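You operate a simulated robot arm through the tools that you are given. There is no shell and no other tool.

Carry out the task below with a simulated robot arm. There is one attempt and no reset: what you move stays moved.

JOB
Level the white tube rig, then start its water.
Fine: bubble inside the ring and green knob shut before the blue knob is opened; blue knob and red wheel fully open.
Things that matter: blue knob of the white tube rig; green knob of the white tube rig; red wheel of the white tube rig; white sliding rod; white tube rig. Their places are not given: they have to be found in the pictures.

The check looks at the end state, three seconds after you hand in, the way a careful person would. Anything else that was tipped, shoved, dropped, spilled or broken makes it a failure.

ROBOT AND FRAMES
A 6-joint arm with a three-finger gripper, fixed in place. Base frame: the origin is at the foot of the arm, x ahead of it, y to its left, z up. Units: mm, degrees, N and s.
Its first joint turns from -166.0 to 166.0 degrees. Payload 4.89 kg.
The tool frame sits at the grasp point between the pads (the TCP): z along the fingers, y along the line on which they close. The tips reach 30 mm beyond it. The gripper opens to 164 mm. The gripper's body begins 125 mm behind the TCP.
Orientation is told as [roll, pitch, yaw] about the base's x, y, z axes, in that order, counted from this pose: with the fingers straight down and closing along the base's y, the tool's x points along the base's -x, its y along +y and its z along -z.

CONTROLS
- The arm moves only by the tool arm_command. Its argument "targets" is a list of rows, each a list of 3 entries, a list of its own where there are three numbers: the shift along the tool's x, y, z in mm, then the turn, a rotation vector about the tool's x, y, z in degrees, then the opening in per cent of the stroke, from 0 (shut) to 100 (fully open). In form: [[[dx, dy, dz], [wx, wy, wz], fingers], ...]. A call has 1 to 20 rows; each row shifts and turns the commanded pose from where the row before left it, along the tool's axes as they then stand. A row lasts 0.2 s, in which the tool goes at most 50 mm and 8.6 degrees; a call with a longer step from one row to the next is refused whole, and so is a gripper value outside its range. A pose out of reach is approached as far as the arm can. The call stops where the force on the tool passes 40 N (or 10 N more than at its start, if that is more) or the arm is blocked; 0.2 s more then pass. Each finger travels about 108 mm/s and halts on what it meets, pressing with about 36 N; the grip force reading is that of the motor and also rises with nothing between the fingers. The clock runs only during rows and for 0.2 s after the last one: add rows that do not move to give the fingers time. It gives the time, the measured TCP pose, the force on the tool (base axes), the opening and the grip force at its end, in the units of the frame above (readings bear some noise), with the torque about the TCP (base axes, N m) and any sound that the robot's microphone picked up.
- Cameras (640 x 400 px; columns grow to the right, rows downward): "scene" is fixed at [50.2, 650.2, 1722.1]; the picture's right is [-0.56, -0.83, 0.00], its down [-0.38, 0.25, -0.89] and it looks along [0.74, -0.50, -0.46] (base axes); focal length 344 px, centre (320, 200). "wrist" rides on the gripper at [76, -2, -152] in the tool frame; the picture's right is [0.02, 1.00, 0.00], its down [-0.88, 0.02, -0.47] and it looks along [-0.47, 0.01, 0.88] (tool axes); focal length 247 px, centre (320, 200).
- get_image(camera): a new picture of that camera. It takes no simulated time.
- move_column(by): slides the trunk up (or, below 0, down) by that many mm; the arm rides with it, the base frame stays. It gives what a move gives, with no picture.
- measure_at(camera, pixels): for up to 12 pixels [column, row] of the newest picture of that camera ("zoom" is the newest enlarged one), the place [x, y, z] in the base frame of the surface seen there, good to about 2 mm. It takes no simulated time.
- inspect(camera, box): a new picture of the part [left, top, right, bottom] of that camera's present view, enlarged. It takes no simulated time.
- sign_off(): hands the job in; it is judged then, once.

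Unless the task says otherwise, let go and move clear before handing in.

The tools are called after "Request:" by a JSON object that holds its "api" and its "payload". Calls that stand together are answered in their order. arm_command: Moves the arm, as the interface text tells. Its arguments: {"type":"object","properties":{"targets":{"type":"array"}},"required":["targets"]} The other tools are called the same way: move_column (by) slides the trunk up or down; get_image (camera) takes a picture; measure_at (camera, pixels) gives the place of the surface under pixels of a picture; inspect (camera, box) takes an enlarged picture of a part of a camera's view; sign_off () hands the job in.

At the start:

```text
clock: 0.0
ee_pos: [522.4, 215.8, 1439.1]
ee_rot: [-0.1, 0.0, 0.0]
contact_force: [0.4, -0.7, 0.8]
torque: [0.01, -0.01, 0.02]
gripper_width: 163.9
gripper_force: 0.1
trunk travel left (down, up): [-200.0, 190.0]
```

scene: 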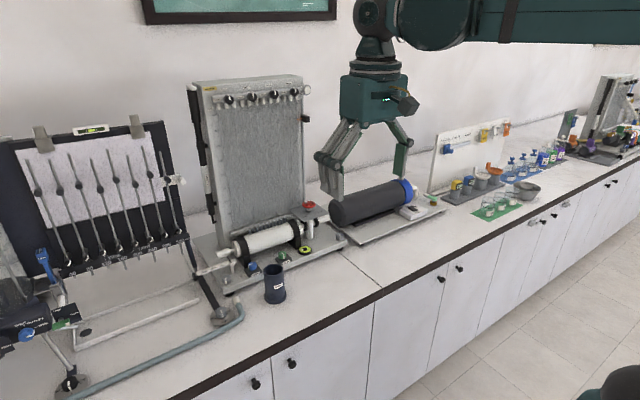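
wrist: 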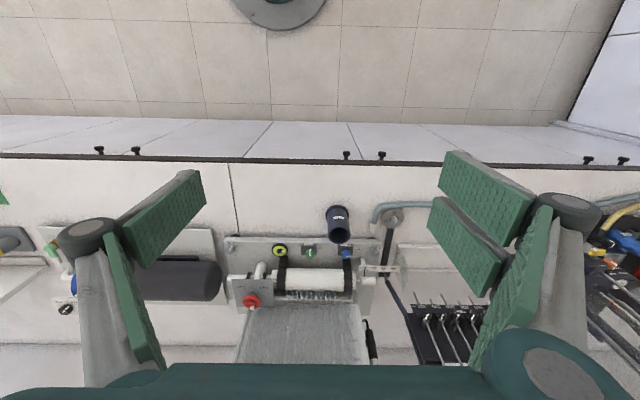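

The scene shows a rig with a white horizontal tube near (270,238), with red, green and blue parts around it. I'll enlarge this area in both cameras before moving anything.

Request:
{"api": "inspect", "payload": {"camera": "scene", "box": [180, 180, 360, 310]}}

Request:
{"api": "inspect", "payload": {"camera": "wrist", "box": [210, 190, 420, 370]}}

```text
3.08 times, centred on (270, 245) of scene
```

zoom: 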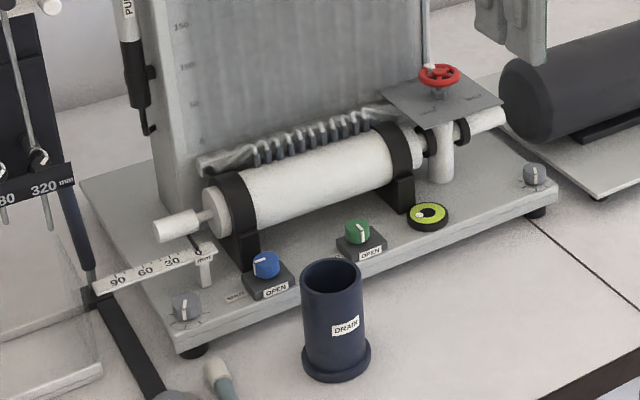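

```text
2.22 times, centred on (315, 280) of wrist
```

zoom: 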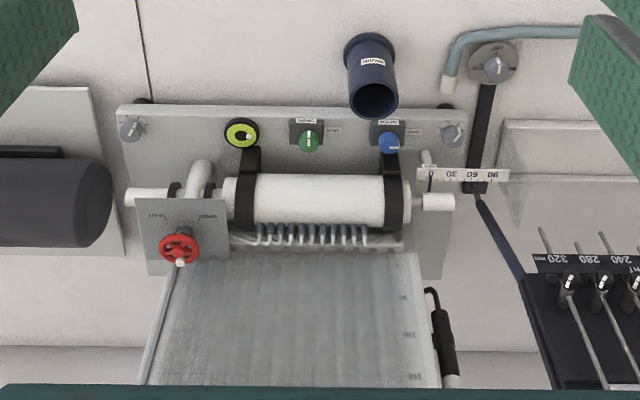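

The enlarged views show levelling screws at the two front corners (grey knobs with pointers), a bubble level, green and blue knobs, a red wheel and a white rod with a scale. I'll measure their positions in the wrist zoom.

Request:
{"api": "measure_at", "payload": {"camera": "zoom", "pixels": [[131, 129], [242, 133], [309, 142], [389, 143], [452, 133], [180, 245], [437, 202], [463, 174], [374, 97], [320, 195], [285, 115], [300, 90]]}}

Request:
{"api": "inspect", "payload": {"camera": "scene", "box": [260, 190, 350, 260]}}

Request:
{"api": "inspect", "payload": {"camera": "scene", "box": [210, 225, 310, 295]}}

```text
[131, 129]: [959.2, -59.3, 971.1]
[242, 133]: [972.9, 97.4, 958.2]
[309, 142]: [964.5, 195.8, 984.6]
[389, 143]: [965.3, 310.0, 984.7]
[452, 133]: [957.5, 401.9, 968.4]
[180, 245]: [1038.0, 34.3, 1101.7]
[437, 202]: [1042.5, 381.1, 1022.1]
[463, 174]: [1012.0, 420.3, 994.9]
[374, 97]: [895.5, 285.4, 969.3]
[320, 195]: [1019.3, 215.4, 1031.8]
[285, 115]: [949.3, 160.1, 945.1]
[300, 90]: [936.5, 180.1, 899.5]
```

```text
5.71 times, centred on (305, 225) of scene
```

zoom: 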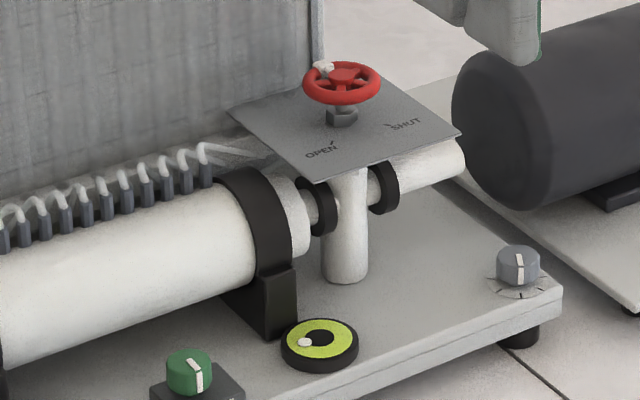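

```text
5.71 times, centred on (260, 260) of scene
```

zoom: 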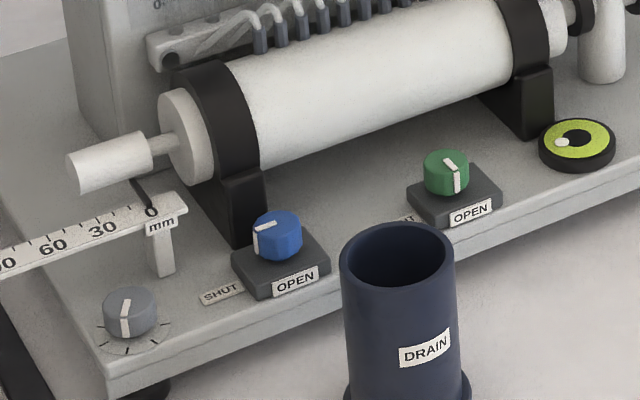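

The green knob's mark points to OPEN (toward the robot) and the blue knob's mark points to SHUT (+y). The bubble sits off-centre toward the left-front. I'll bring the wrist camera closer, staying well above the rig, to see the details and check reach.

Request:
{"api": "arm_command", "payload": {"targets": [[[-35, -2, 23], [0, 0, 0], 60], [[-35, -2, 23], [0, 0, 0], 60], [[-35, -2, 23], [0, 0, 0], 60], [[-35, -2, 23], [0, 0, 0], 60], [[-35, -2, 23], [0, 0, 0], 60], [[-35, -2, 23], [0, 0, 0], 60], [[-35, -2, 23], [0, 0, 0], 60], [[-35, -2, 23], [0, 0, 0], 60]]}}

Request:
{"api": "get_image", "payload": {"camera": "wrist"}}

Request:
{"api": "get_image", "payload": {"camera": "scene"}}

```text
clock: 1.8
ee_pos: [803.3, 199.7, 1254.7]
ee_rot: [0.0, 0.0, 0.0]
contact_force: [-1.6, -0.1, 1.0]
torque: [0.04, -0.2, 0.01]
gripper_width: 98.5
gripper_force: 0.0
trunk travel left (down, up): [-200.0, 190.0]
```

```text
taken
```

wrist: 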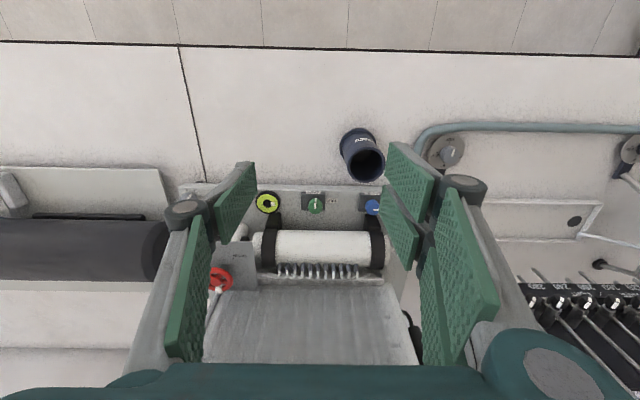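

```text
taken
```

scene: 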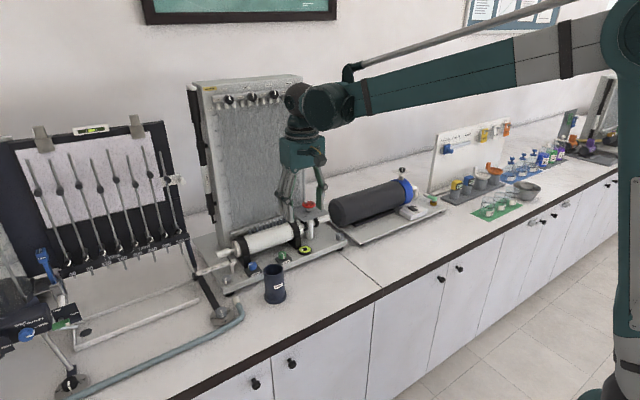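

The arm reached (803,200,1255) freely, and the rig is now in the wrist view between the fingers. I'll zoom into the level and knobs at (265–375,205) and the red wheel at (222,278), and measure the surroundings.

Request:
{"api": "inspect", "payload": {"camera": "wrist", "box": [240, 175, 400, 275]}}

Request:
{"api": "measure_at", "payload": {"camera": "zoom", "pixels": [[105, 105], [290, 120], [303, 122], [525, 125], [290, 150], [300, 55], [320, 250], [320, 390], [200, 80], [97, 110], [460, 40], [520, 110]]}}

Request:
{"api": "inspect", "payload": {"camera": "wrist", "box": [190, 230, 290, 300]}}

```text
4.00 times, centred on (320, 225) of wrist
```

zoom: 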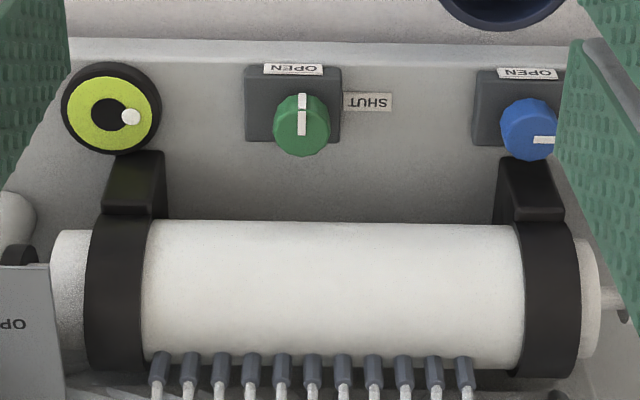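

```text
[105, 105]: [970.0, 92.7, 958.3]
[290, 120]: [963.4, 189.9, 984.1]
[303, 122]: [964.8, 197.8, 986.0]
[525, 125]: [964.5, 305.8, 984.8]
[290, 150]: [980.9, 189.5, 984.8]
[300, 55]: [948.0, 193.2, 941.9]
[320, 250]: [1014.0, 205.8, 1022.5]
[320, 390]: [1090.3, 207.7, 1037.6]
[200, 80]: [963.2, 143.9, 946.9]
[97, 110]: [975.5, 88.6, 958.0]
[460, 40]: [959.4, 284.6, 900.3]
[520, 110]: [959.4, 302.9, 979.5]
```

```text
5.71 times, centred on (240, 265) of wrist
```

zoom: 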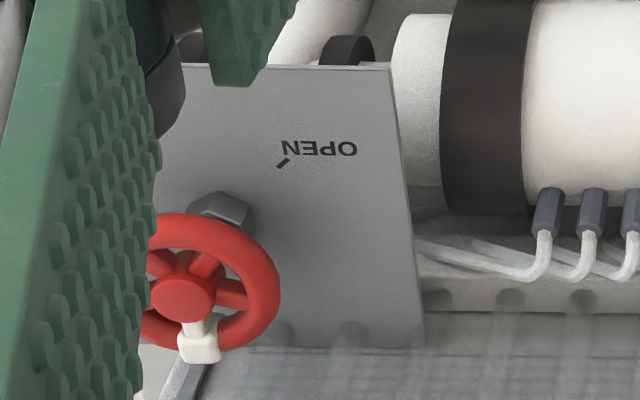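

The green knob is about 34 mm across, centred near (965,196), with its top at z≈985. The bubble sits toward +y/+x, so that side is high. I'll measure the neighbours next: the black cylinder at (90,250), the board, the drain cup and the red wheel.

Request:
{"api": "measure_at", "payload": {"camera": "wrist", "pixels": [[90, 225], [90, 250], [130, 178], [222, 284], [215, 250], [310, 300], [310, 345], [362, 135], [447, 150], [370, 162], [250, 270], [412, 345]]}}

Request:
{"api": "inspect", "payload": {"camera": "scene", "box": [300, 190, 360, 250]}}

Request:
{"api": "inspect", "payload": {"camera": "scene", "box": [190, 230, 250, 300]}}

```text
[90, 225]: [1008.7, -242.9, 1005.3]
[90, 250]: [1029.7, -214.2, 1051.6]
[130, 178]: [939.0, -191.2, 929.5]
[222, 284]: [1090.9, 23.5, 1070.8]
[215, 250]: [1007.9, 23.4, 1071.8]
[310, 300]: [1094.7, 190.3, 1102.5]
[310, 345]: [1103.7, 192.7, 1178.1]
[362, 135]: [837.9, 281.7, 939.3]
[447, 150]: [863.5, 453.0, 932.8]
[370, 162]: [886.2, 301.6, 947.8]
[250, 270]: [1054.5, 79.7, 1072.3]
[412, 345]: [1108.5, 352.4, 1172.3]
```

```text
6.67 times, centred on (330, 220) of scene
```

zoom: 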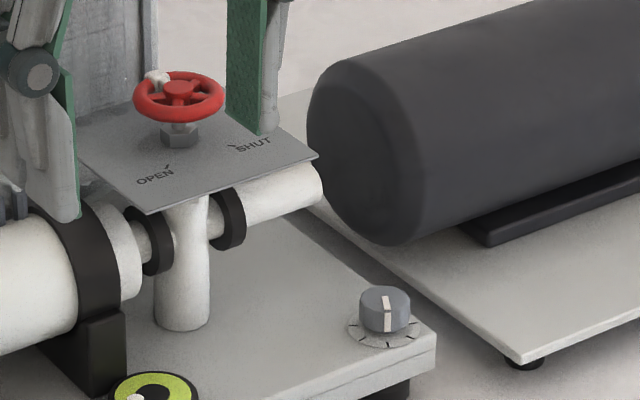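

```text
5.71 times, centred on (220, 265) of scene
```

zoom: 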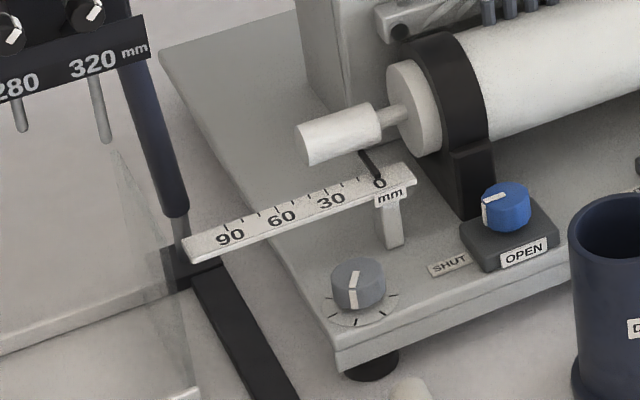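

Clearances look fine: the board face is at x≈1095, the wheel plate at z≈1071 and the tube top at about 1032. I'll move tool-down to above the green knob to see whether the arm reaches x≈962 there.

Request:
{"api": "arm_command", "payload": {"targets": [[[-32, 0, 25], [0, 0, 0], 45], [[-32, 0, 25], [0, 0, 0], 45], [[-32, 0, 25], [0, 0, 0], 45], [[-32, -1, 25], [0, 0, 0], 45], [[-32, -1, 25], [0, 0, 0], 45], [[0, 0, 10], [0, 0, 0], 45]]}}

Request:
{"api": "get_image", "payload": {"camera": "wrist"}}

Request:
{"api": "get_image", "payload": {"camera": "scene"}}

```text
clock: 3.2
ee_pos: [963.5, 199.2, 1117.9]
ee_rot: [0.0, 0.0, 0.0]
contact_force: [0.7, 0.1, -0.9]
torque: [-0.01, 0.07, 0.0]
gripper_width: 73.7
gripper_force: 0.1
trunk travel left (down, up): [-200.0, 190.0]
```

```text
taken
```

wrist: 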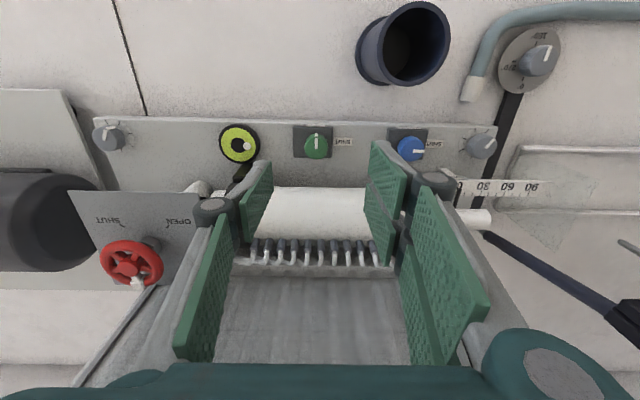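

```text
taken
```

scene: 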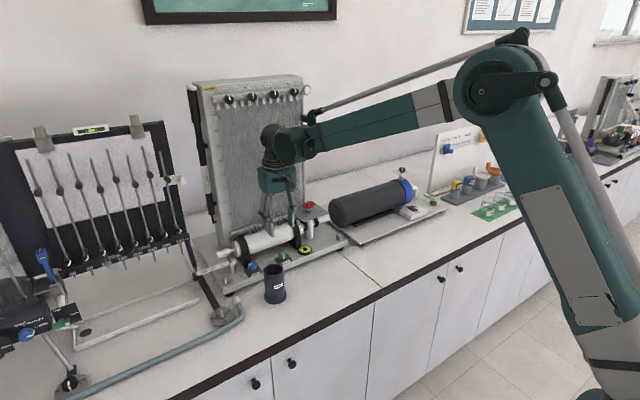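

The arm reaches (963,199,1118) tool-down with bend to spare. From here the screws (108,135) and (480,145), the bubble (240,143) and the wheel (132,260) are all clear, so I'll enlarge each one.

Request:
{"api": "inspect", "payload": {"camera": "wrist", "box": [70, 105, 150, 165]}}

Request:
{"api": "measure_at", "payload": {"camera": "zoom", "pixels": [[300, 210], [260, 210], [345, 245], [310, 330], [450, 330], [500, 150], [200, 260], [300, 170]]}}

Request:
{"api": "inspect", "payload": {"camera": "wrist", "box": [440, 115, 520, 175]}}

Request:
{"api": "measure_at", "payload": {"camera": "zoom", "pixels": [[320, 230], [280, 230], [360, 230], [320, 300], [200, 200], [320, 130], [450, 230], [330, 190]]}}

Request:
{"api": "inspect", "payload": {"camera": "wrist", "box": [210, 115, 270, 170]}}

Request:
{"api": "inspect", "payload": {"camera": "wrist", "box": [60, 185, 220, 305]}}

Request:
{"api": "measure_at", "payload": {"camera": "zoom", "pixels": [[275, 300], [275, 360], [190, 310], [400, 310], [310, 400], [200, 145], [455, 150], [285, 245], [420, 225], [50, 30]]}}

```text
6.67 times, centred on (110, 135) of wrist
```

zoom: 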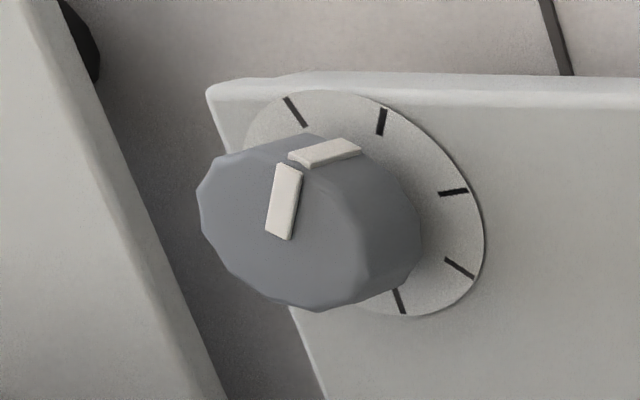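

```text
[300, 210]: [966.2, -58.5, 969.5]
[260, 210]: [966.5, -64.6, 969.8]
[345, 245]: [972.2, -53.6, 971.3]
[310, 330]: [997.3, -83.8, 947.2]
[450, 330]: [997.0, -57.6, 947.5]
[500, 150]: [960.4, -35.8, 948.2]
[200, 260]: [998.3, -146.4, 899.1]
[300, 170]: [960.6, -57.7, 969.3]
```

```text
6.67 times, centred on (480, 145) of wrist
```

zoom: 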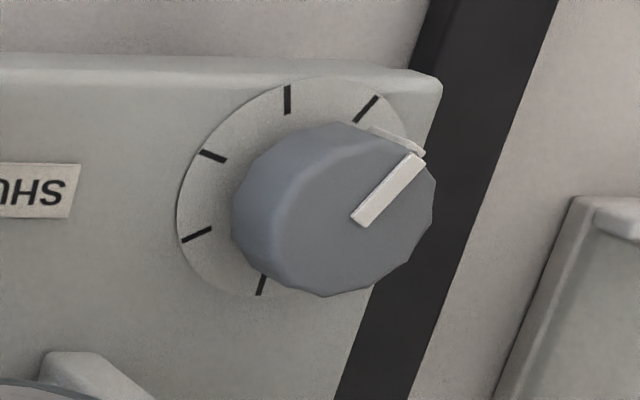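

```text
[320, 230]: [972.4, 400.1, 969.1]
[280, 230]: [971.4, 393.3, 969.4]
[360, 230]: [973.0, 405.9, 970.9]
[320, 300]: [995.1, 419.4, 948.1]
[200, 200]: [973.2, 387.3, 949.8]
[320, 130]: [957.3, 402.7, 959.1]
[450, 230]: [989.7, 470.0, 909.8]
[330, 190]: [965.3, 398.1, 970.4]
```

```text
7.27 times, centred on (240, 142) of wrist
```

zoom: 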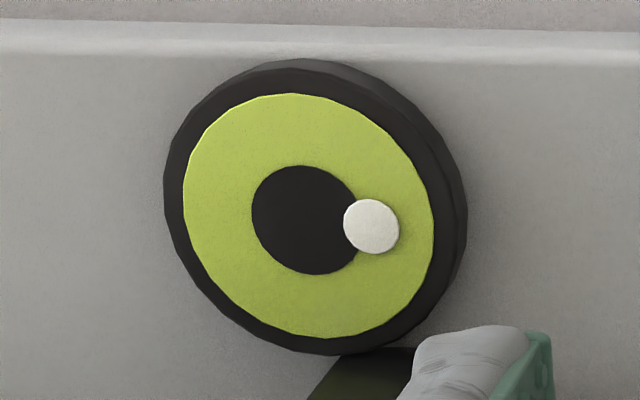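

```text
3.33 times, centred on (140, 245) of wrist
```

zoom: 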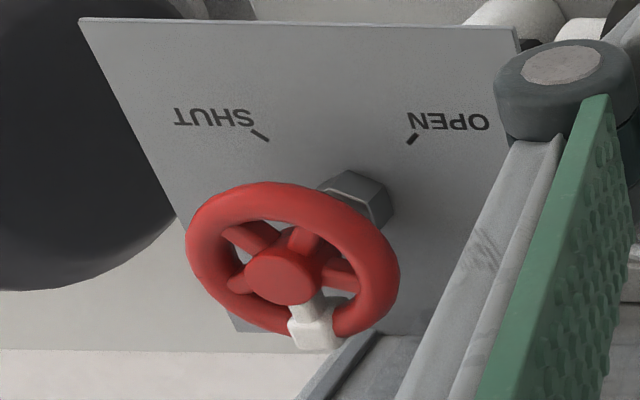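

```text
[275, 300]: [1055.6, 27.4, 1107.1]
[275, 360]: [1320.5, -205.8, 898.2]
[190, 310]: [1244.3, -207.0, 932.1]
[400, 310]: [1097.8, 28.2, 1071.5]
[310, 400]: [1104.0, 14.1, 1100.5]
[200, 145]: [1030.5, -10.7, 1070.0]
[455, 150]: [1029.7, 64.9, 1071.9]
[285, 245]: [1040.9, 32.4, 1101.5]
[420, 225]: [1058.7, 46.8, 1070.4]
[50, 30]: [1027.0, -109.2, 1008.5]
```

The screws sit near (969,−61) and (969,403), with tops at z≈970 on a plate at z≈948. The bubble is off toward +y, so the right (−y) side needs raising, the left needs lowering, or both. I'll go above the right screw with a narrower opening.

Request:
{"api": "arm_command", "payload": {"targets": [[[-1, -43, 0], [0, 0, 0], 35], [[-1, -43, 0], [0, 0, 0], 35], [[-1, -43, 0], [0, 0, 0], 35], [[-1, -43, 0], [0, 0, 0], 35], [[-1, -44, 0], [0, 0, 0], 35], [[0, -44, 20], [0, 0, 0], 35], [[0, 0, 20], [0, 0, 0], 35], [[0, 0, 20], [0, 0, 0], 35]]}}

Request:
{"api": "get_image", "payload": {"camera": "wrist"}}

Request:
{"api": "inspect", "payload": {"camera": "scene", "box": [270, 170, 370, 260]}}

```text
clock: 4.7
ee_pos: [968.7, -61.0, 1098.8]
ee_rot: [0.2, -0.2, 0.0]
contact_force: [-5.4, 4.0, 22.1]
torque: [1.0, -0.45, 0.53]
gripper_width: 60.3
gripper_force: 4.0
trunk travel left (down, up): [-200.0, 190.0]
stopped in row 7: the force on the tool passed its limit at 55 N (the readings are from after the stop); the commanded pose is now the measured one
```

```text
taken
```

wrist: 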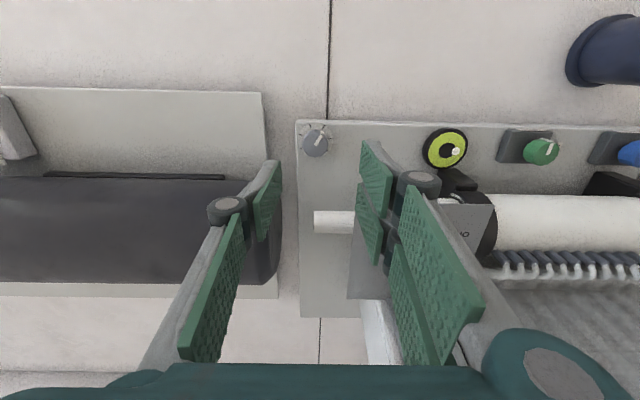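

```text
4.44 times, centred on (320, 215) of scene
```

zoom: 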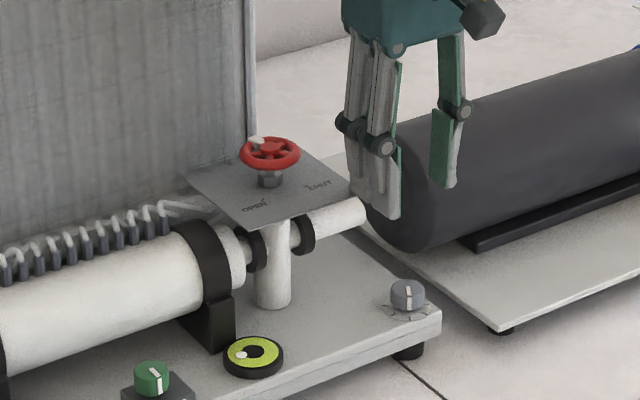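

The force stop and the picture show the +y finger tip came down on the front edge of the wheel's plate (z≈1071), which sticks out further than I judged. I'll back straight up and check that nothing on the rig changed.

Request:
{"api": "arm_command", "payload": {"targets": [[[0, 0, -10], [0, 0, 0], 37], [[0, 0, -20], [0, 0, 0], 37], [[30, 0, -30], [0, 0, 0], 37], [[30, 0, -30], [0, 0, 0], 37], [[20, 0, 0], [0, 0, 0], 37]]}}

Request:
{"api": "get_image", "payload": {"camera": "wrist"}}

Request:
{"api": "inspect", "payload": {"camera": "scene", "box": [180, 180, 360, 310]}}

Request:
{"api": "inspect", "payload": {"camera": "scene", "box": [260, 190, 350, 260]}}

```text
clock: 5.9
ee_pos: [887.9, -60.2, 1186.6]
ee_rot: [0.1, -0.2, 0.0]
contact_force: [0.0, 0.3, 0.4]
torque: [0.03, -0.07, 0.0]
gripper_width: 60.7
gripper_force: 0.0
trunk travel left (down, up): [-200.0, 190.0]
```

```text
taken
```

wrist: 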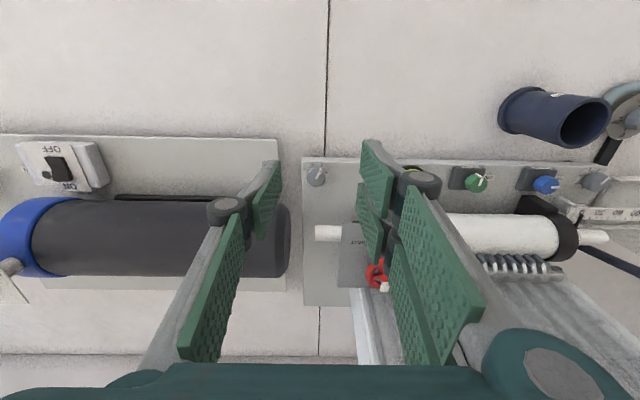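

```text
3.08 times, centred on (270, 245) of scene
```

zoom: 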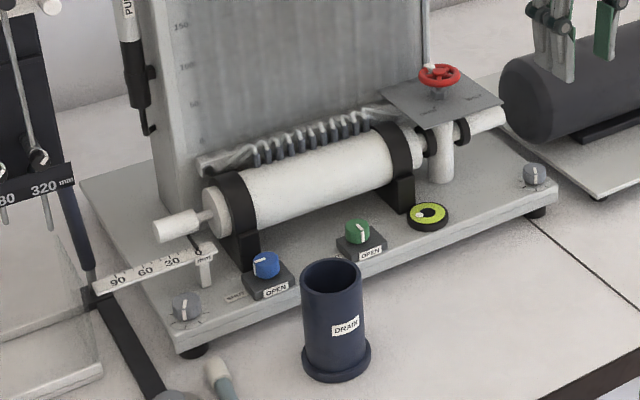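

```text
5.71 times, centred on (305, 225) of scene
```

zoom: 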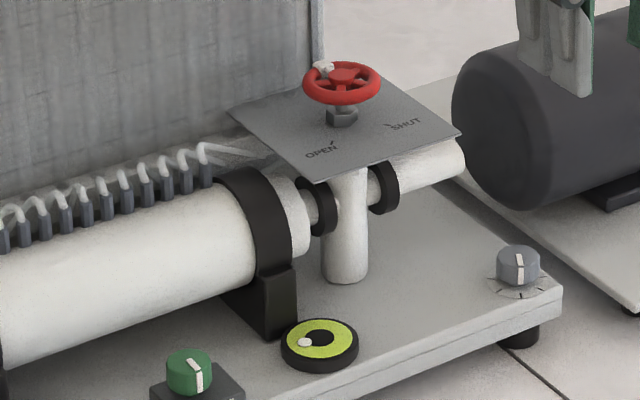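

The rig looks unchanged: the plate, wheel, bubble and screws are at the same pixels as before. I'll measure the wheel plate's corners, the stub tube and the cylinder in this zoom so the next approach is clear of them.

Request:
{"api": "measure_at", "payload": {"camera": "zoom", "pixels": [[320, 176], [455, 133], [372, 80], [236, 112], [440, 150], [462, 160], [455, 100], [470, 190], [520, 205], [548, 300], [518, 252], [345, 270]]}}

Request:
{"api": "measure_at", "payload": {"camera": "wrist", "pixels": [[318, 178], [316, 233], [345, 233], [342, 284], [345, 228], [290, 240], [285, 215], [305, 165], [303, 300], [270, 145], [365, 225], [318, 226]]}}

```text
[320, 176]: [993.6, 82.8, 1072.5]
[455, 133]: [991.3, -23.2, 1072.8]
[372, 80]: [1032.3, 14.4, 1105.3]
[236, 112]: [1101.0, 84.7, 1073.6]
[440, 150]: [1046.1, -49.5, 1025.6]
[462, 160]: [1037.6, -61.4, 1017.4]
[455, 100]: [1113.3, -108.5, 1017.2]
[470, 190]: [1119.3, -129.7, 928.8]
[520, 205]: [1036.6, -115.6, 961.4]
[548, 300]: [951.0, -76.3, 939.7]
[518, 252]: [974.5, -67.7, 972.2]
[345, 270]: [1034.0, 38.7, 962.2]
```

```text
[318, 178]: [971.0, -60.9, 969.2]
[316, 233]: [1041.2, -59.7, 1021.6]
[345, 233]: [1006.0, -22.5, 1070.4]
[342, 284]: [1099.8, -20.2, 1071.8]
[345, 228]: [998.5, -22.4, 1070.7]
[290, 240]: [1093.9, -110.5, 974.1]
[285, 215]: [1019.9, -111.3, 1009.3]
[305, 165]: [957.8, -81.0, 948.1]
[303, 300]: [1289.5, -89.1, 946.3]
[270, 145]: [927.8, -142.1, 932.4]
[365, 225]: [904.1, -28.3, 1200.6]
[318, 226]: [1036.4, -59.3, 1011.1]
```

The contact was at the plate's front-right corner, about (992,−23,1072), so one finger must extend further sideways than 13 mm. I'll look at the gripper itself to get its shape.

Request:
{"api": "inspect", "payload": {"camera": "scene", "box": [300, 90, 400, 220]}}

Request:
{"api": "inspect", "payload": {"camera": "wrist", "box": [180, 130, 500, 370]}}

Request:
{"api": "measure_at", "payload": {"camera": "zoom", "pixels": [[375, 50], [375, 170], [415, 75], [365, 30], [372, 130], [385, 215], [180, 75], [205, 95], [60, 180], [430, 240], [520, 180], [420, 260]]}}

```text
3.08 times, centred on (350, 155) of scene
```

zoom: 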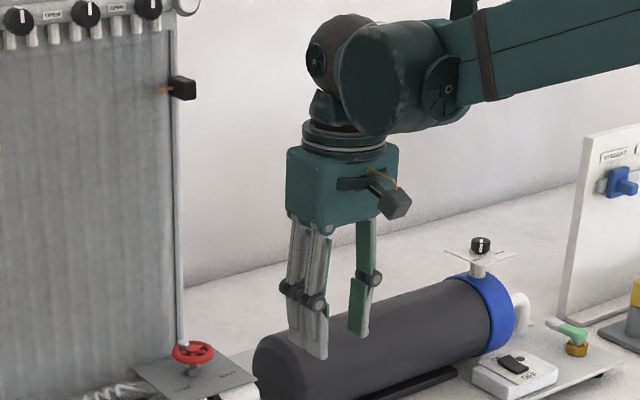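

```text
1.67 times, centred on (340, 250) of wrist
```

zoom: 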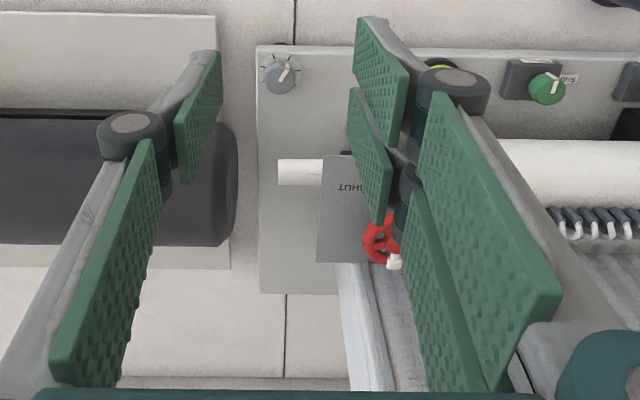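

```text
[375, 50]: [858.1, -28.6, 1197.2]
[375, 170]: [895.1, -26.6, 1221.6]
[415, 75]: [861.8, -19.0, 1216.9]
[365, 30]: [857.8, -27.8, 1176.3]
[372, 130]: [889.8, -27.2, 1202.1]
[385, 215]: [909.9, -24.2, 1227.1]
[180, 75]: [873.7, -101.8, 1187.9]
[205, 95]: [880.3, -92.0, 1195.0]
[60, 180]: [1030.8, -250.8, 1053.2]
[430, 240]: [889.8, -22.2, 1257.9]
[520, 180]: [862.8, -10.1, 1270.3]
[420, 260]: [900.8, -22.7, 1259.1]
```

The gripper has one finger on the −y side and two side-by-side prongs on the +y side, about ±30 mm wide in total. I'll turn the tool 90° so the two-prong side faces the robot and the single finger faces the gap beside the wheel plate, doing this up here in free air.

Request:
{"api": "arm_command", "payload": {"targets": [[[0, 0, 0], [0, 0, -8.2], 30], [[0, 0, 0], [0, 0, -8.2], 30], [[0, 0, 0], [0, 0, -8.2], 30], [[0, 0, 0], [0, 0, -8.2], 30], [[0, 0, 0], [0, 0, -8.2], 30], [[0, 0, 0], [0, 0, -8.2], 30], [[0, 0, 0], [0, 0, -8.2], 30], [[0, 0, 0], [0, 0, -8.2], 30], [[0, 0, 0], [0, 0, -8.2], 30], [[0, 0, 0], [0, 0, -8.2], 30], [[0, 0, 0], [0, 0, -8], 30]]}}

Request:
{"api": "get_image", "payload": {"camera": "wrist"}}

Request:
{"api": "get_image", "payload": {"camera": "scene"}}

```text
clock: 8.3
ee_pos: [888.5, -59.6, 1185.7]
ee_rot: [-0.1, -0.1, 90.1]
contact_force: [-0.7, -0.4, -0.5]
torque: [0.0, 0.01, -0.02]
gripper_width: 49.1
gripper_force: 0.2
trunk travel left (down, up): [-200.0, 190.0]
```

```text
taken
```

wrist: 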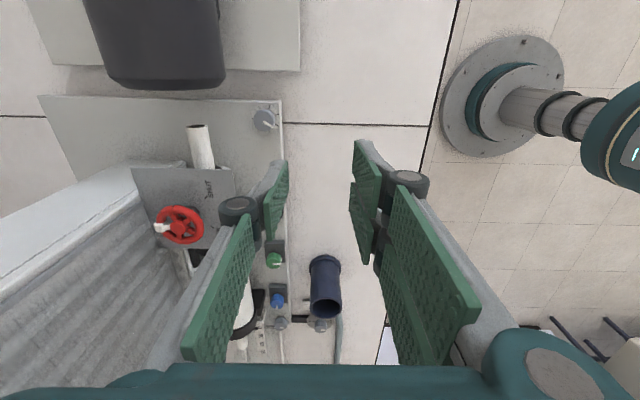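

```text
taken
```

scene: 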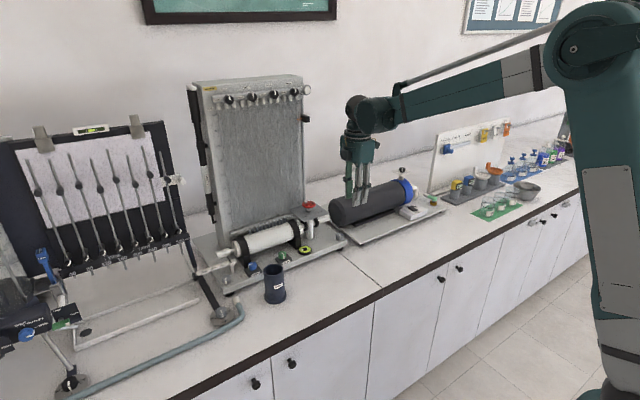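

The rotation went cleanly: yaw is 90 and the two-prong side faces the robot. Next I'll move over the right screw and part-way down, then look at alignment.

Request:
{"api": "arm_command", "payload": {"targets": [[[0, -27, 0], [0, 0, 0], 30], [[0, -27, 0], [0, 0, 0], 30], [[0, -27.5, 0], [0, 0, 0], 30], [[1, 0, 30], [0, 0, 0], 30], [[0, 0, 35], [0, 0, 0], 30], [[0, 0, 35], [0, 0, 0], 30]]}}

Request:
{"api": "get_image", "payload": {"camera": "wrist"}}

Request:
{"api": "inspect", "payload": {"camera": "scene", "box": [270, 170, 370, 260]}}

```text
clock: 9.7
ee_pos: [970.4, -61.0, 1088.2]
ee_rot: [-0.1, -0.1, 89.8]
contact_force: [-1.1, 0.5, 0.7]
torque: [-0.02, -0.13, 0.01]
gripper_width: 49.1
gripper_force: 0.0
trunk travel left (down, up): [-200.0, 190.0]
```

```text
taken
```

wrist: 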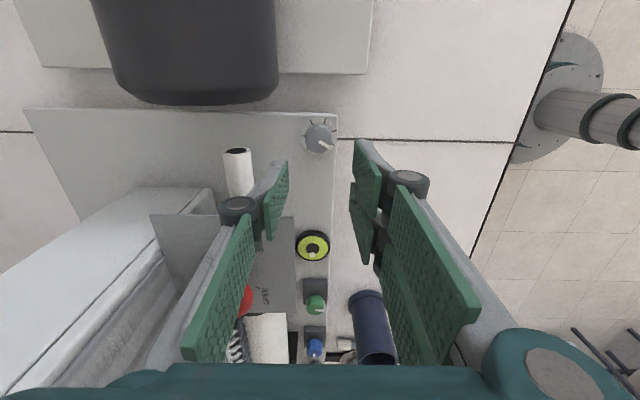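

```text
4.44 times, centred on (320, 215) of scene
```

zoom: 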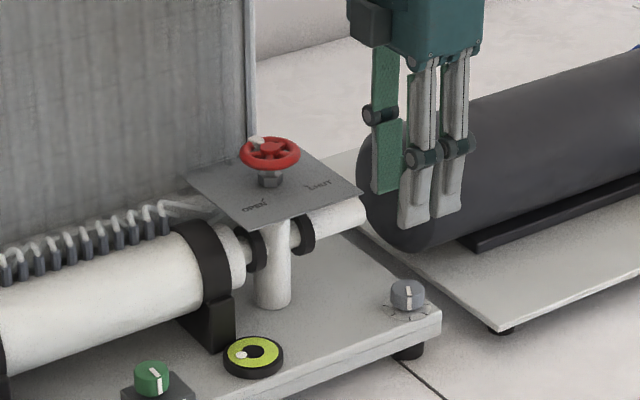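

The fingers straddle the right screw, which is seen at (318,138) in the wrist view. I'll zoom in to measure its centre and mark before going down.

Request:
{"api": "inspect", "payload": {"camera": "wrist", "box": [280, 105, 360, 165]}}

Request:
{"api": "measure_at", "payload": {"camera": "zoom", "pixels": [[250, 210], [290, 210], [330, 210], [370, 210], [410, 210], [320, 170], [320, 250], [320, 290], [320, 330], [220, 290], [430, 300], [200, 130]]}}

Request:
{"api": "inspect", "payload": {"camera": "wrist", "box": [280, 215, 340, 275]}}

```text
6.67 times, centred on (320, 135) of wrist
```

zoom: 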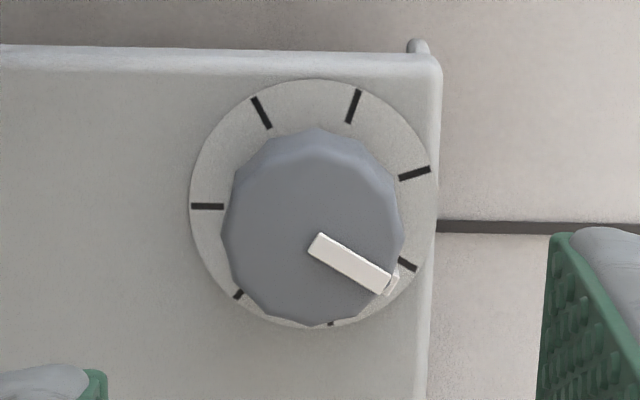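

```text
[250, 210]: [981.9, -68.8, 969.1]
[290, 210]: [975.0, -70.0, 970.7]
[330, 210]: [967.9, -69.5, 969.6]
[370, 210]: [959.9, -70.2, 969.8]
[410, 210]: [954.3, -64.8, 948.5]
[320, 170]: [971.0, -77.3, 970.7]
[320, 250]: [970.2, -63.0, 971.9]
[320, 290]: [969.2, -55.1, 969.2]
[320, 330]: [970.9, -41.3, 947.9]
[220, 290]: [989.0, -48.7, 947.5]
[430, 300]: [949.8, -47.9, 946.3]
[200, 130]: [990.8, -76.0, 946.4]
```

```text
6.67 times, centred on (310, 245) of wrist
```

zoom: 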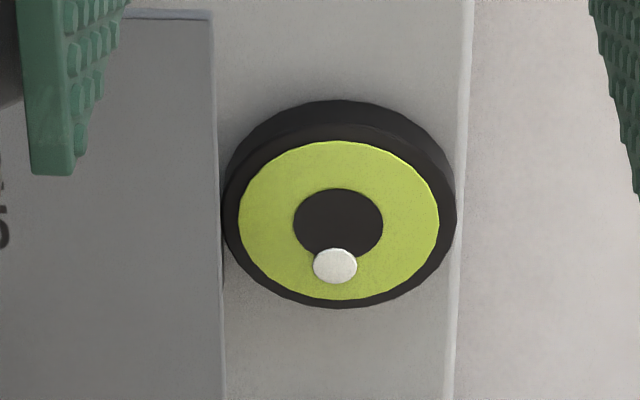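

The screw's centre is about (971,−64), it is about 32 mm across, and its mark lies on a dial tick. The bubble is displaced purely toward +y, about 1.1 black-disc radii. I'll descend so the tips stop about 6 mm above the plate.

Request:
{"api": "arm_command", "payload": {"targets": [[[3, -0.5, 30], [0, 0, 0], 30], [[0, 0, 30], [0, 0, 0], 30], [[0, 0, 30], [0, 0, 0], 30], [[0, 0, 13], [0, 0, 0], 30]]}}

Request:
{"api": "get_image", "payload": {"camera": "wrist"}}

Request:
{"api": "inspect", "payload": {"camera": "scene", "box": [270, 180, 370, 260]}}

```text
clock: 10.7
ee_pos: [971.8, -62.2, 984.8]
ee_rot: [-0.1, -0.1, 89.8]
contact_force: [0.3, 0.9, -0.5]
torque: [0.01, 0.02, -0.03]
gripper_width: 49.4
gripper_force: 0.1
trunk travel left (down, up): [-200.0, 190.0]
```

```text
taken
```

wrist: 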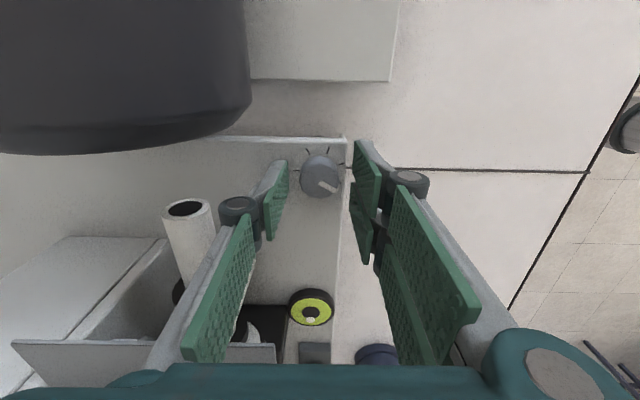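

```text
5.00 times, centred on (320, 220) of scene
```

zoom: 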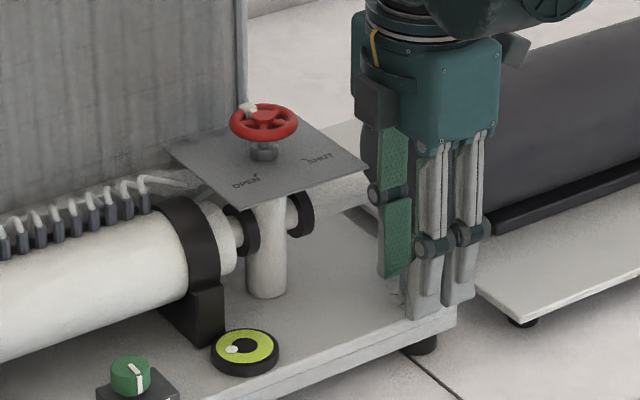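

The fingers are around the screw (320,177) with no contact. I'll measure the knob's top once more to centre on it before closing.

Request:
{"api": "inspect", "payload": {"camera": "wrist", "box": [280, 140, 360, 200]}}

Request:
{"api": "measure_at", "payload": {"camera": "zoom", "pixels": [[170, 270], [200, 270], [240, 270], [320, 270], [400, 270], [460, 270], [475, 300], [320, 220], [320, 240], [320, 400], [320, 440], [320, 350]]}}

```text
6.67 times, centred on (320, 170) of wrist
```

zoom: 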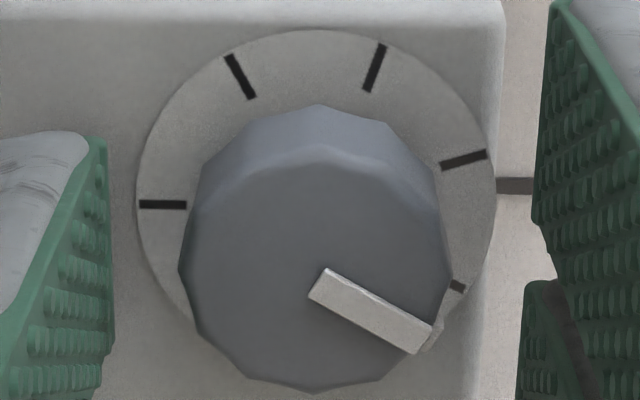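

```text
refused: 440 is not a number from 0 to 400
```

Request:
{"api": "measure_at", "payload": {"camera": "zoom", "pixels": [[185, 270], [200, 270], [240, 270], [318, 270], [400, 270], [440, 270], [318, 160], [318, 200], [318, 240], [318, 300], [318, 350], [318, 385]]}}

```text
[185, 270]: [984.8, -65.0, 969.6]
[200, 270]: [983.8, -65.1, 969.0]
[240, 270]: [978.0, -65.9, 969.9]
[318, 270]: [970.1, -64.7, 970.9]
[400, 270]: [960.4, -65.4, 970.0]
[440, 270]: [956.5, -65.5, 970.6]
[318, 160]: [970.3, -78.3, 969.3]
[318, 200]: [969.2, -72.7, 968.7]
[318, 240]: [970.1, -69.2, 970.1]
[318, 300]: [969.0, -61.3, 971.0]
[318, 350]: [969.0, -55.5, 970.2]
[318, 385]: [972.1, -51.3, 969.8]
```

The knob's top spans x 956–985 and y −79.5 to −50.5, so its centre is (970.5,−65). I'll centre on it, close, then turn 40° clockwise (seen from above) as a trial and watch the bubble.

Request:
{"api": "arm_command", "payload": {"targets": [[[2.8, 1.3, 0], [0, 0, 0], 30], [[0, 0, 0], [0, 0, 0], 30], [[0, 0, 0], [0, 0, 0], 12], [[0, 0, 0], [0, 0, 0], 12], [[0, 0, 0], [0, 0, 0], 12]]}}

Request:
{"api": "inspect", "payload": {"camera": "wrist", "box": [220, 120, 420, 340]}}

```text
clock: 12.0
ee_pos: [972.0, -65.6, 984.4]
ee_rot: [-0.3, -0.1, 90.0]
contact_force: [8.4, 2.3, -3.5]
torque: [-0.08, -0.39, 0.0]
gripper_width: 28.7
gripper_force: 44.7
trunk travel left (down, up): [-200.0, 190.0]
stopped in row 5: the force on the tool passed its limit at 41 N (the readings are from after the stop); the commanded pose is now the measured one
```

```text
1.82 times, centred on (320, 230) of wrist
```

zoom: 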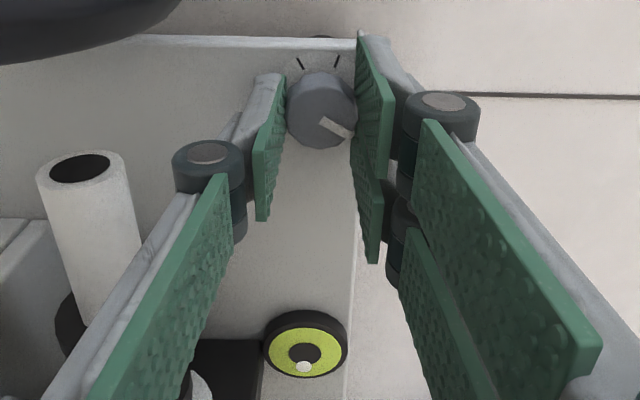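

The screw is gripped (28.7 mm wide, grip force 45 N) and the lateral force has settled to about 8 N. Now I'll turn 40° clockwise from above, which is +z of the tool.

Request:
{"api": "arm_command", "payload": {"targets": [[[0, 0, 0], [0, 0, 4], 12], [[0, 0, 0], [0, 0, 6], 12], [[0, 0, 0], [0, 0, 8], 12], [[0, 0, 0], [0, 0, 8], 12], [[0, 0, 0], [0, 0, 8], 12], [[0, 0, 0], [0, 0, 6], 12], [[0, 0, 0], [0, 0, 0], 12]]}}

Request:
{"api": "inspect", "payload": {"camera": "wrist", "box": [220, 120, 420, 340]}}

Request:
{"api": "inspect", "payload": {"camera": "scene", "box": [260, 190, 350, 260]}}

```text
clock: 13.6
ee_pos: [971.5, -66.7, 984.1]
ee_rot: [-0.2, -0.2, 50.0]
contact_force: [0.3, 0.0, -14.8]
torque: [0.0, 0.02, -0.02]
gripper_width: 28.9
gripper_force: 45.0
trunk travel left (down, up): [-200.0, 190.0]
```

```text
1.82 times, centred on (320, 230) of wrist
```

zoom: 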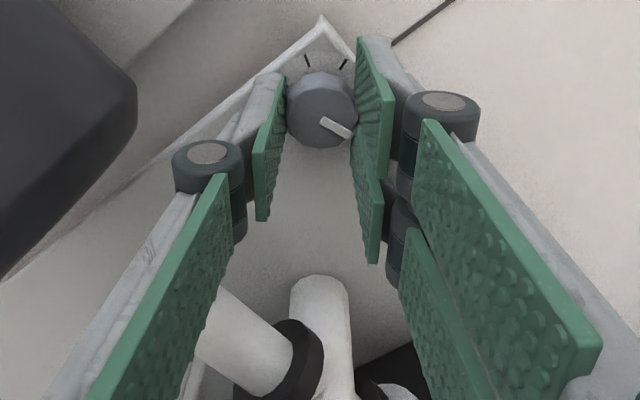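

```text
5.71 times, centred on (305, 225) of scene
```

zoom: 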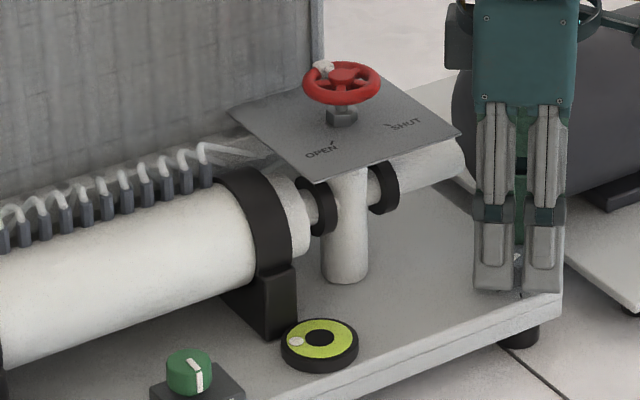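

Clockwise moved the bubble further out, from x=304 to 296 in the scene zoom, so it lowers this corner. Counter-clockwise is what raises it, so I'll turn back from yaw 50 to about 110.

Request:
{"api": "arm_command", "payload": {"targets": [[[0, 0, 0], [0, 0, -5], 12], [[0, 0, 0], [0, 0, -8], 12], [[0, 0, 0], [0, 0, -8], 12], [[0, 0, 0], [0, 0, -8], 12], [[0, 0, 0], [0, 0, -8], 12], [[0, 0, 0], [0, 0, -8], 12], [[0, 0, 0], [0, 0, -8], 12], [[0, 0, 0], [0, 0, -7], 12], [[0, 0, 0], [0, 0, 0], 12]]}}

Request:
{"api": "inspect", "payload": {"camera": "scene", "box": [280, 230, 325, 260]}}

Request:
{"api": "inspect", "payload": {"camera": "wrist", "box": [220, 120, 420, 340]}}

```text
clock: 15.6
ee_pos: [973.3, -65.5, 984.5]
ee_rot: [-0.2, 0.0, 110.1]
contact_force: [19.3, 5.9, -2.3]
torque: [0.38, -0.5, 0.03]
gripper_width: 28.4
gripper_force: 44.2
trunk travel left (down, up): [-200.0, 190.0]
```

```text
13.33 times, centred on (302, 245) of scene
```

zoom: 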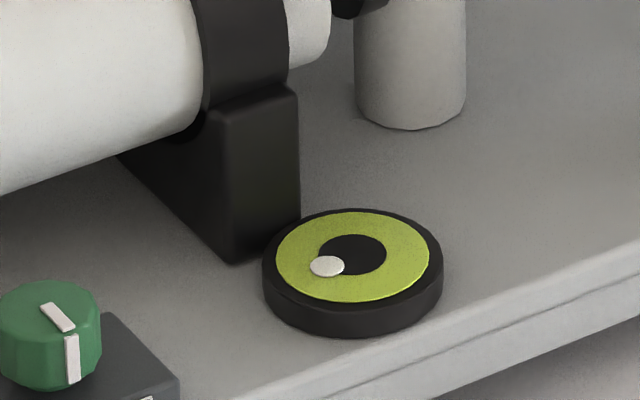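

```text
1.82 times, centred on (320, 230) of wrist
```

zoom: 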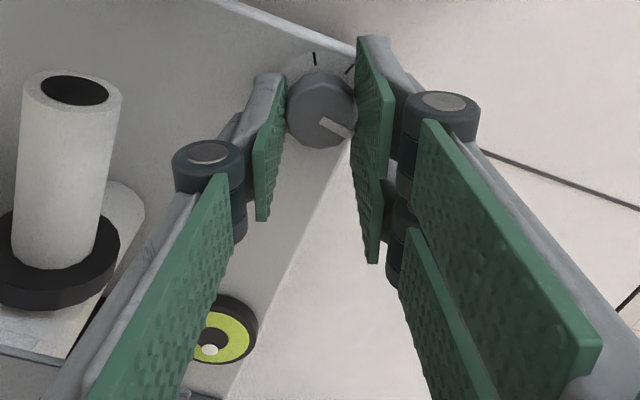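

The bubble is coming in; it now sits at (327,266) against the disc centre (351,255). From the two trials, the right screw needs about 30° more counter-clockwise and the left about 50° clockwise. I'll let go, wind back and regrip for the remaining 30°.

Request:
{"api": "arm_command", "payload": {"targets": [[[0, 0, 0], [0, 0, 0], 30], [[0, 0, 0], [0, 0, 0], 30], [[0, 0, 0], [0, 0, 8], 30], [[0, 0, 0], [0, 0, 8], 30], [[0, 0, 0], [0, 0, 8], 30], [[0, 0, 0], [0, 0, 8], 30], [[0, 0, 0], [0, 0, 8], 30], [[0, 0, 0], [0, 0, 0], 30]]}}

Request:
{"api": "inspect", "payload": {"camera": "scene", "box": [280, 230, 325, 260]}}

Request:
{"api": "inspect", "payload": {"camera": "wrist", "box": [280, 140, 360, 200]}}

Request:
{"api": "measure_at", "payload": {"camera": "zoom", "pixels": [[190, 270], [240, 270], [318, 270], [400, 270], [440, 270], [318, 160], [318, 200], [318, 240], [318, 300], [318, 350], [318, 385]]}}

```text
clock: 17.4
ee_pos: [971.3, -66.5, 985.1]
ee_rot: [-0.3, -0.2, 70.0]
contact_force: [-0.2, -0.4, 1.1]
torque: [-0.04, -0.01, 0.01]
gripper_width: 49.4
gripper_force: 0.0
trunk travel left (down, up): [-200.0, 190.0]
```

```text
13.33 times, centred on (302, 245) of scene
```

zoom: 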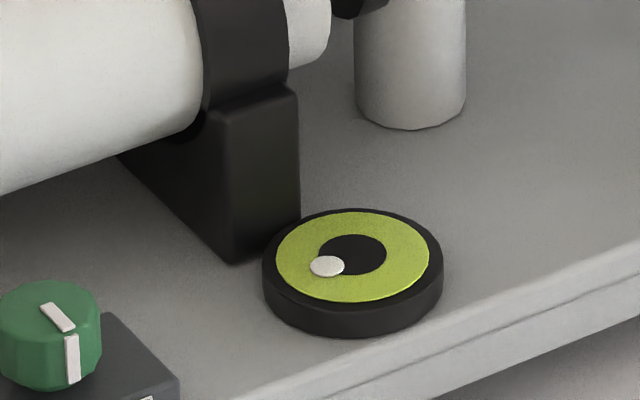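

```text
6.67 times, centred on (320, 170) of wrist
```

zoom: 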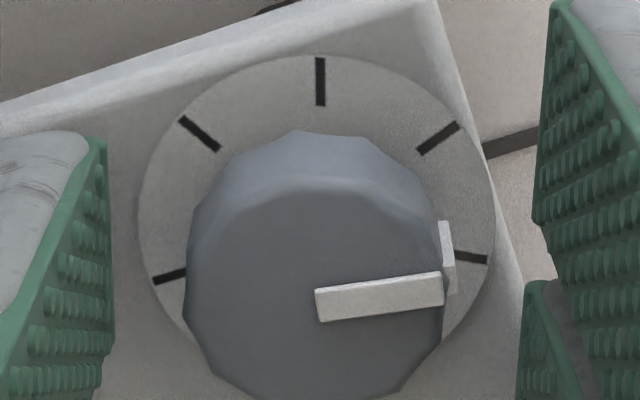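

```text
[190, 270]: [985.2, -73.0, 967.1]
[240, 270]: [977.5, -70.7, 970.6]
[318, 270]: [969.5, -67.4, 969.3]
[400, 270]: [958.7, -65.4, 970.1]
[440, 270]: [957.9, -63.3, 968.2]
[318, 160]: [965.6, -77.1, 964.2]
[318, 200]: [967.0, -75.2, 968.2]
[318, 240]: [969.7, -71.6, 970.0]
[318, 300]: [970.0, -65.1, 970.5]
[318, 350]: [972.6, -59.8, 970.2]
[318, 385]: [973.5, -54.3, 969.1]
```

The bubble stayed at (327,266) after release, so the release disturbed nothing. I'll regrip with a small centring shift and turn the right screw 32° more counter-clockwise.

Request:
{"api": "arm_command", "payload": {"targets": [[[-0.8, 1.3, 0], [0, 0, 0], 30], [[0, 0, 0], [0, 0, 0], 22], [[0, 0, 0], [0, 0, 0], 13], [[0, 0, 0], [0, 0, 0], 12]]}}

Request:
{"api": "arm_command", "payload": {"targets": [[[0, 0, 0], [0, 0, -5], 12], [[0, 0, 0], [0, 0, -8], 12], [[0, 0, 0], [0, 0, -8], 12], [[0, 0, 0], [0, 0, -8], 12], [[0, 0, 0], [0, 0, -3], 12], [[0, 0, 0], [0, 0, 0], 12]]}}

Request:
{"api": "inspect", "payload": {"camera": "scene", "box": [280, 230, 325, 260]}}

```text
clock: 18.4
ee_pos: [971.7, -63.9, 983.8]
ee_rot: [-0.3, -0.2, 69.9]
contact_force: [36.2, -7.6, 12.7]
torque: [-0.29, -1.15, -0.01]
gripper_width: 28.8
gripper_force: 45.0
trunk travel left (down, up): [-200.0, 190.0]
```

```text
clock: 19.0
ee_pos: [971.4, -64.7, 984.9]
ee_rot: [-0.5, -0.2, 80.9]
contact_force: [7.8, -2.2, -2.7]
torque: [-0.05, -0.51, -0.02]
gripper_width: 28.9
gripper_force: 45.3
trunk travel left (down, up): [-200.0, 190.0]
stopped in row 2: the force on the tool passed its limit at 50 N (the readings are from after the stop); the commanded pose is now the measured one
```

```text
13.33 times, centred on (302, 245) of scene
```

zoom: 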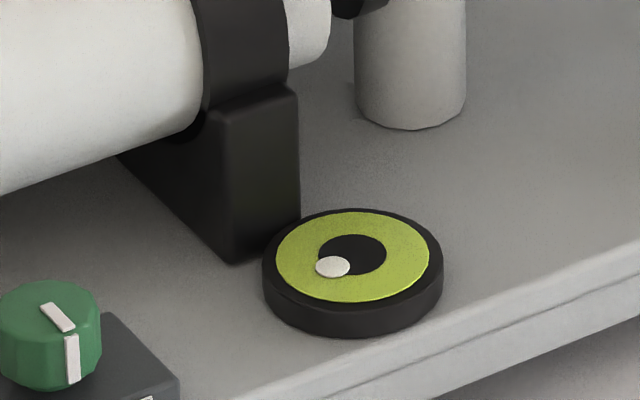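

The lateral force came from slightly off-centre gripping; the stop reset it and it is now about 8 N. The turn is at yaw 81, so 21° remain.

Request:
{"api": "arm_command", "payload": {"targets": [[[0, 0, 0], [0, 0, -5], 12], [[0, 0, 0], [0, 0, -8], 12], [[0, 0, 0], [0, 0, -8], 12], [[0, 0, 0], [0, 0, 0], 12]]}}

Request:
{"api": "inspect", "payload": {"camera": "scene", "box": [280, 230, 325, 260]}}

```text
clock: 20.0
ee_pos: [972.5, -64.5, 985.1]
ee_rot: [-0.4, 0.0, 102.0]
contact_force: [20.8, -4.1, -0.4]
torque: [0.23, -0.52, -0.03]
gripper_width: 28.6
gripper_force: 45.4
trunk travel left (down, up): [-200.0, 190.0]
```

```text
13.33 times, centred on (302, 245) of scene
```

zoom: 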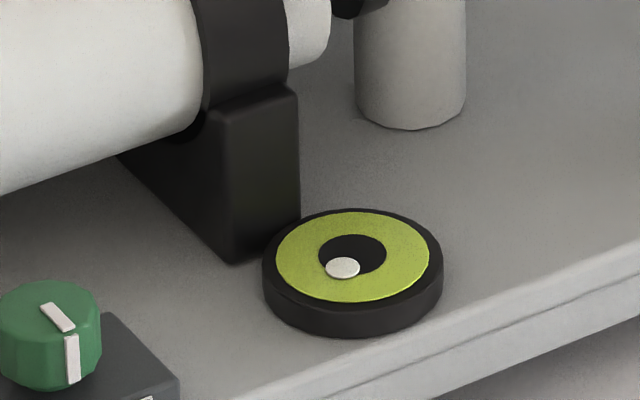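

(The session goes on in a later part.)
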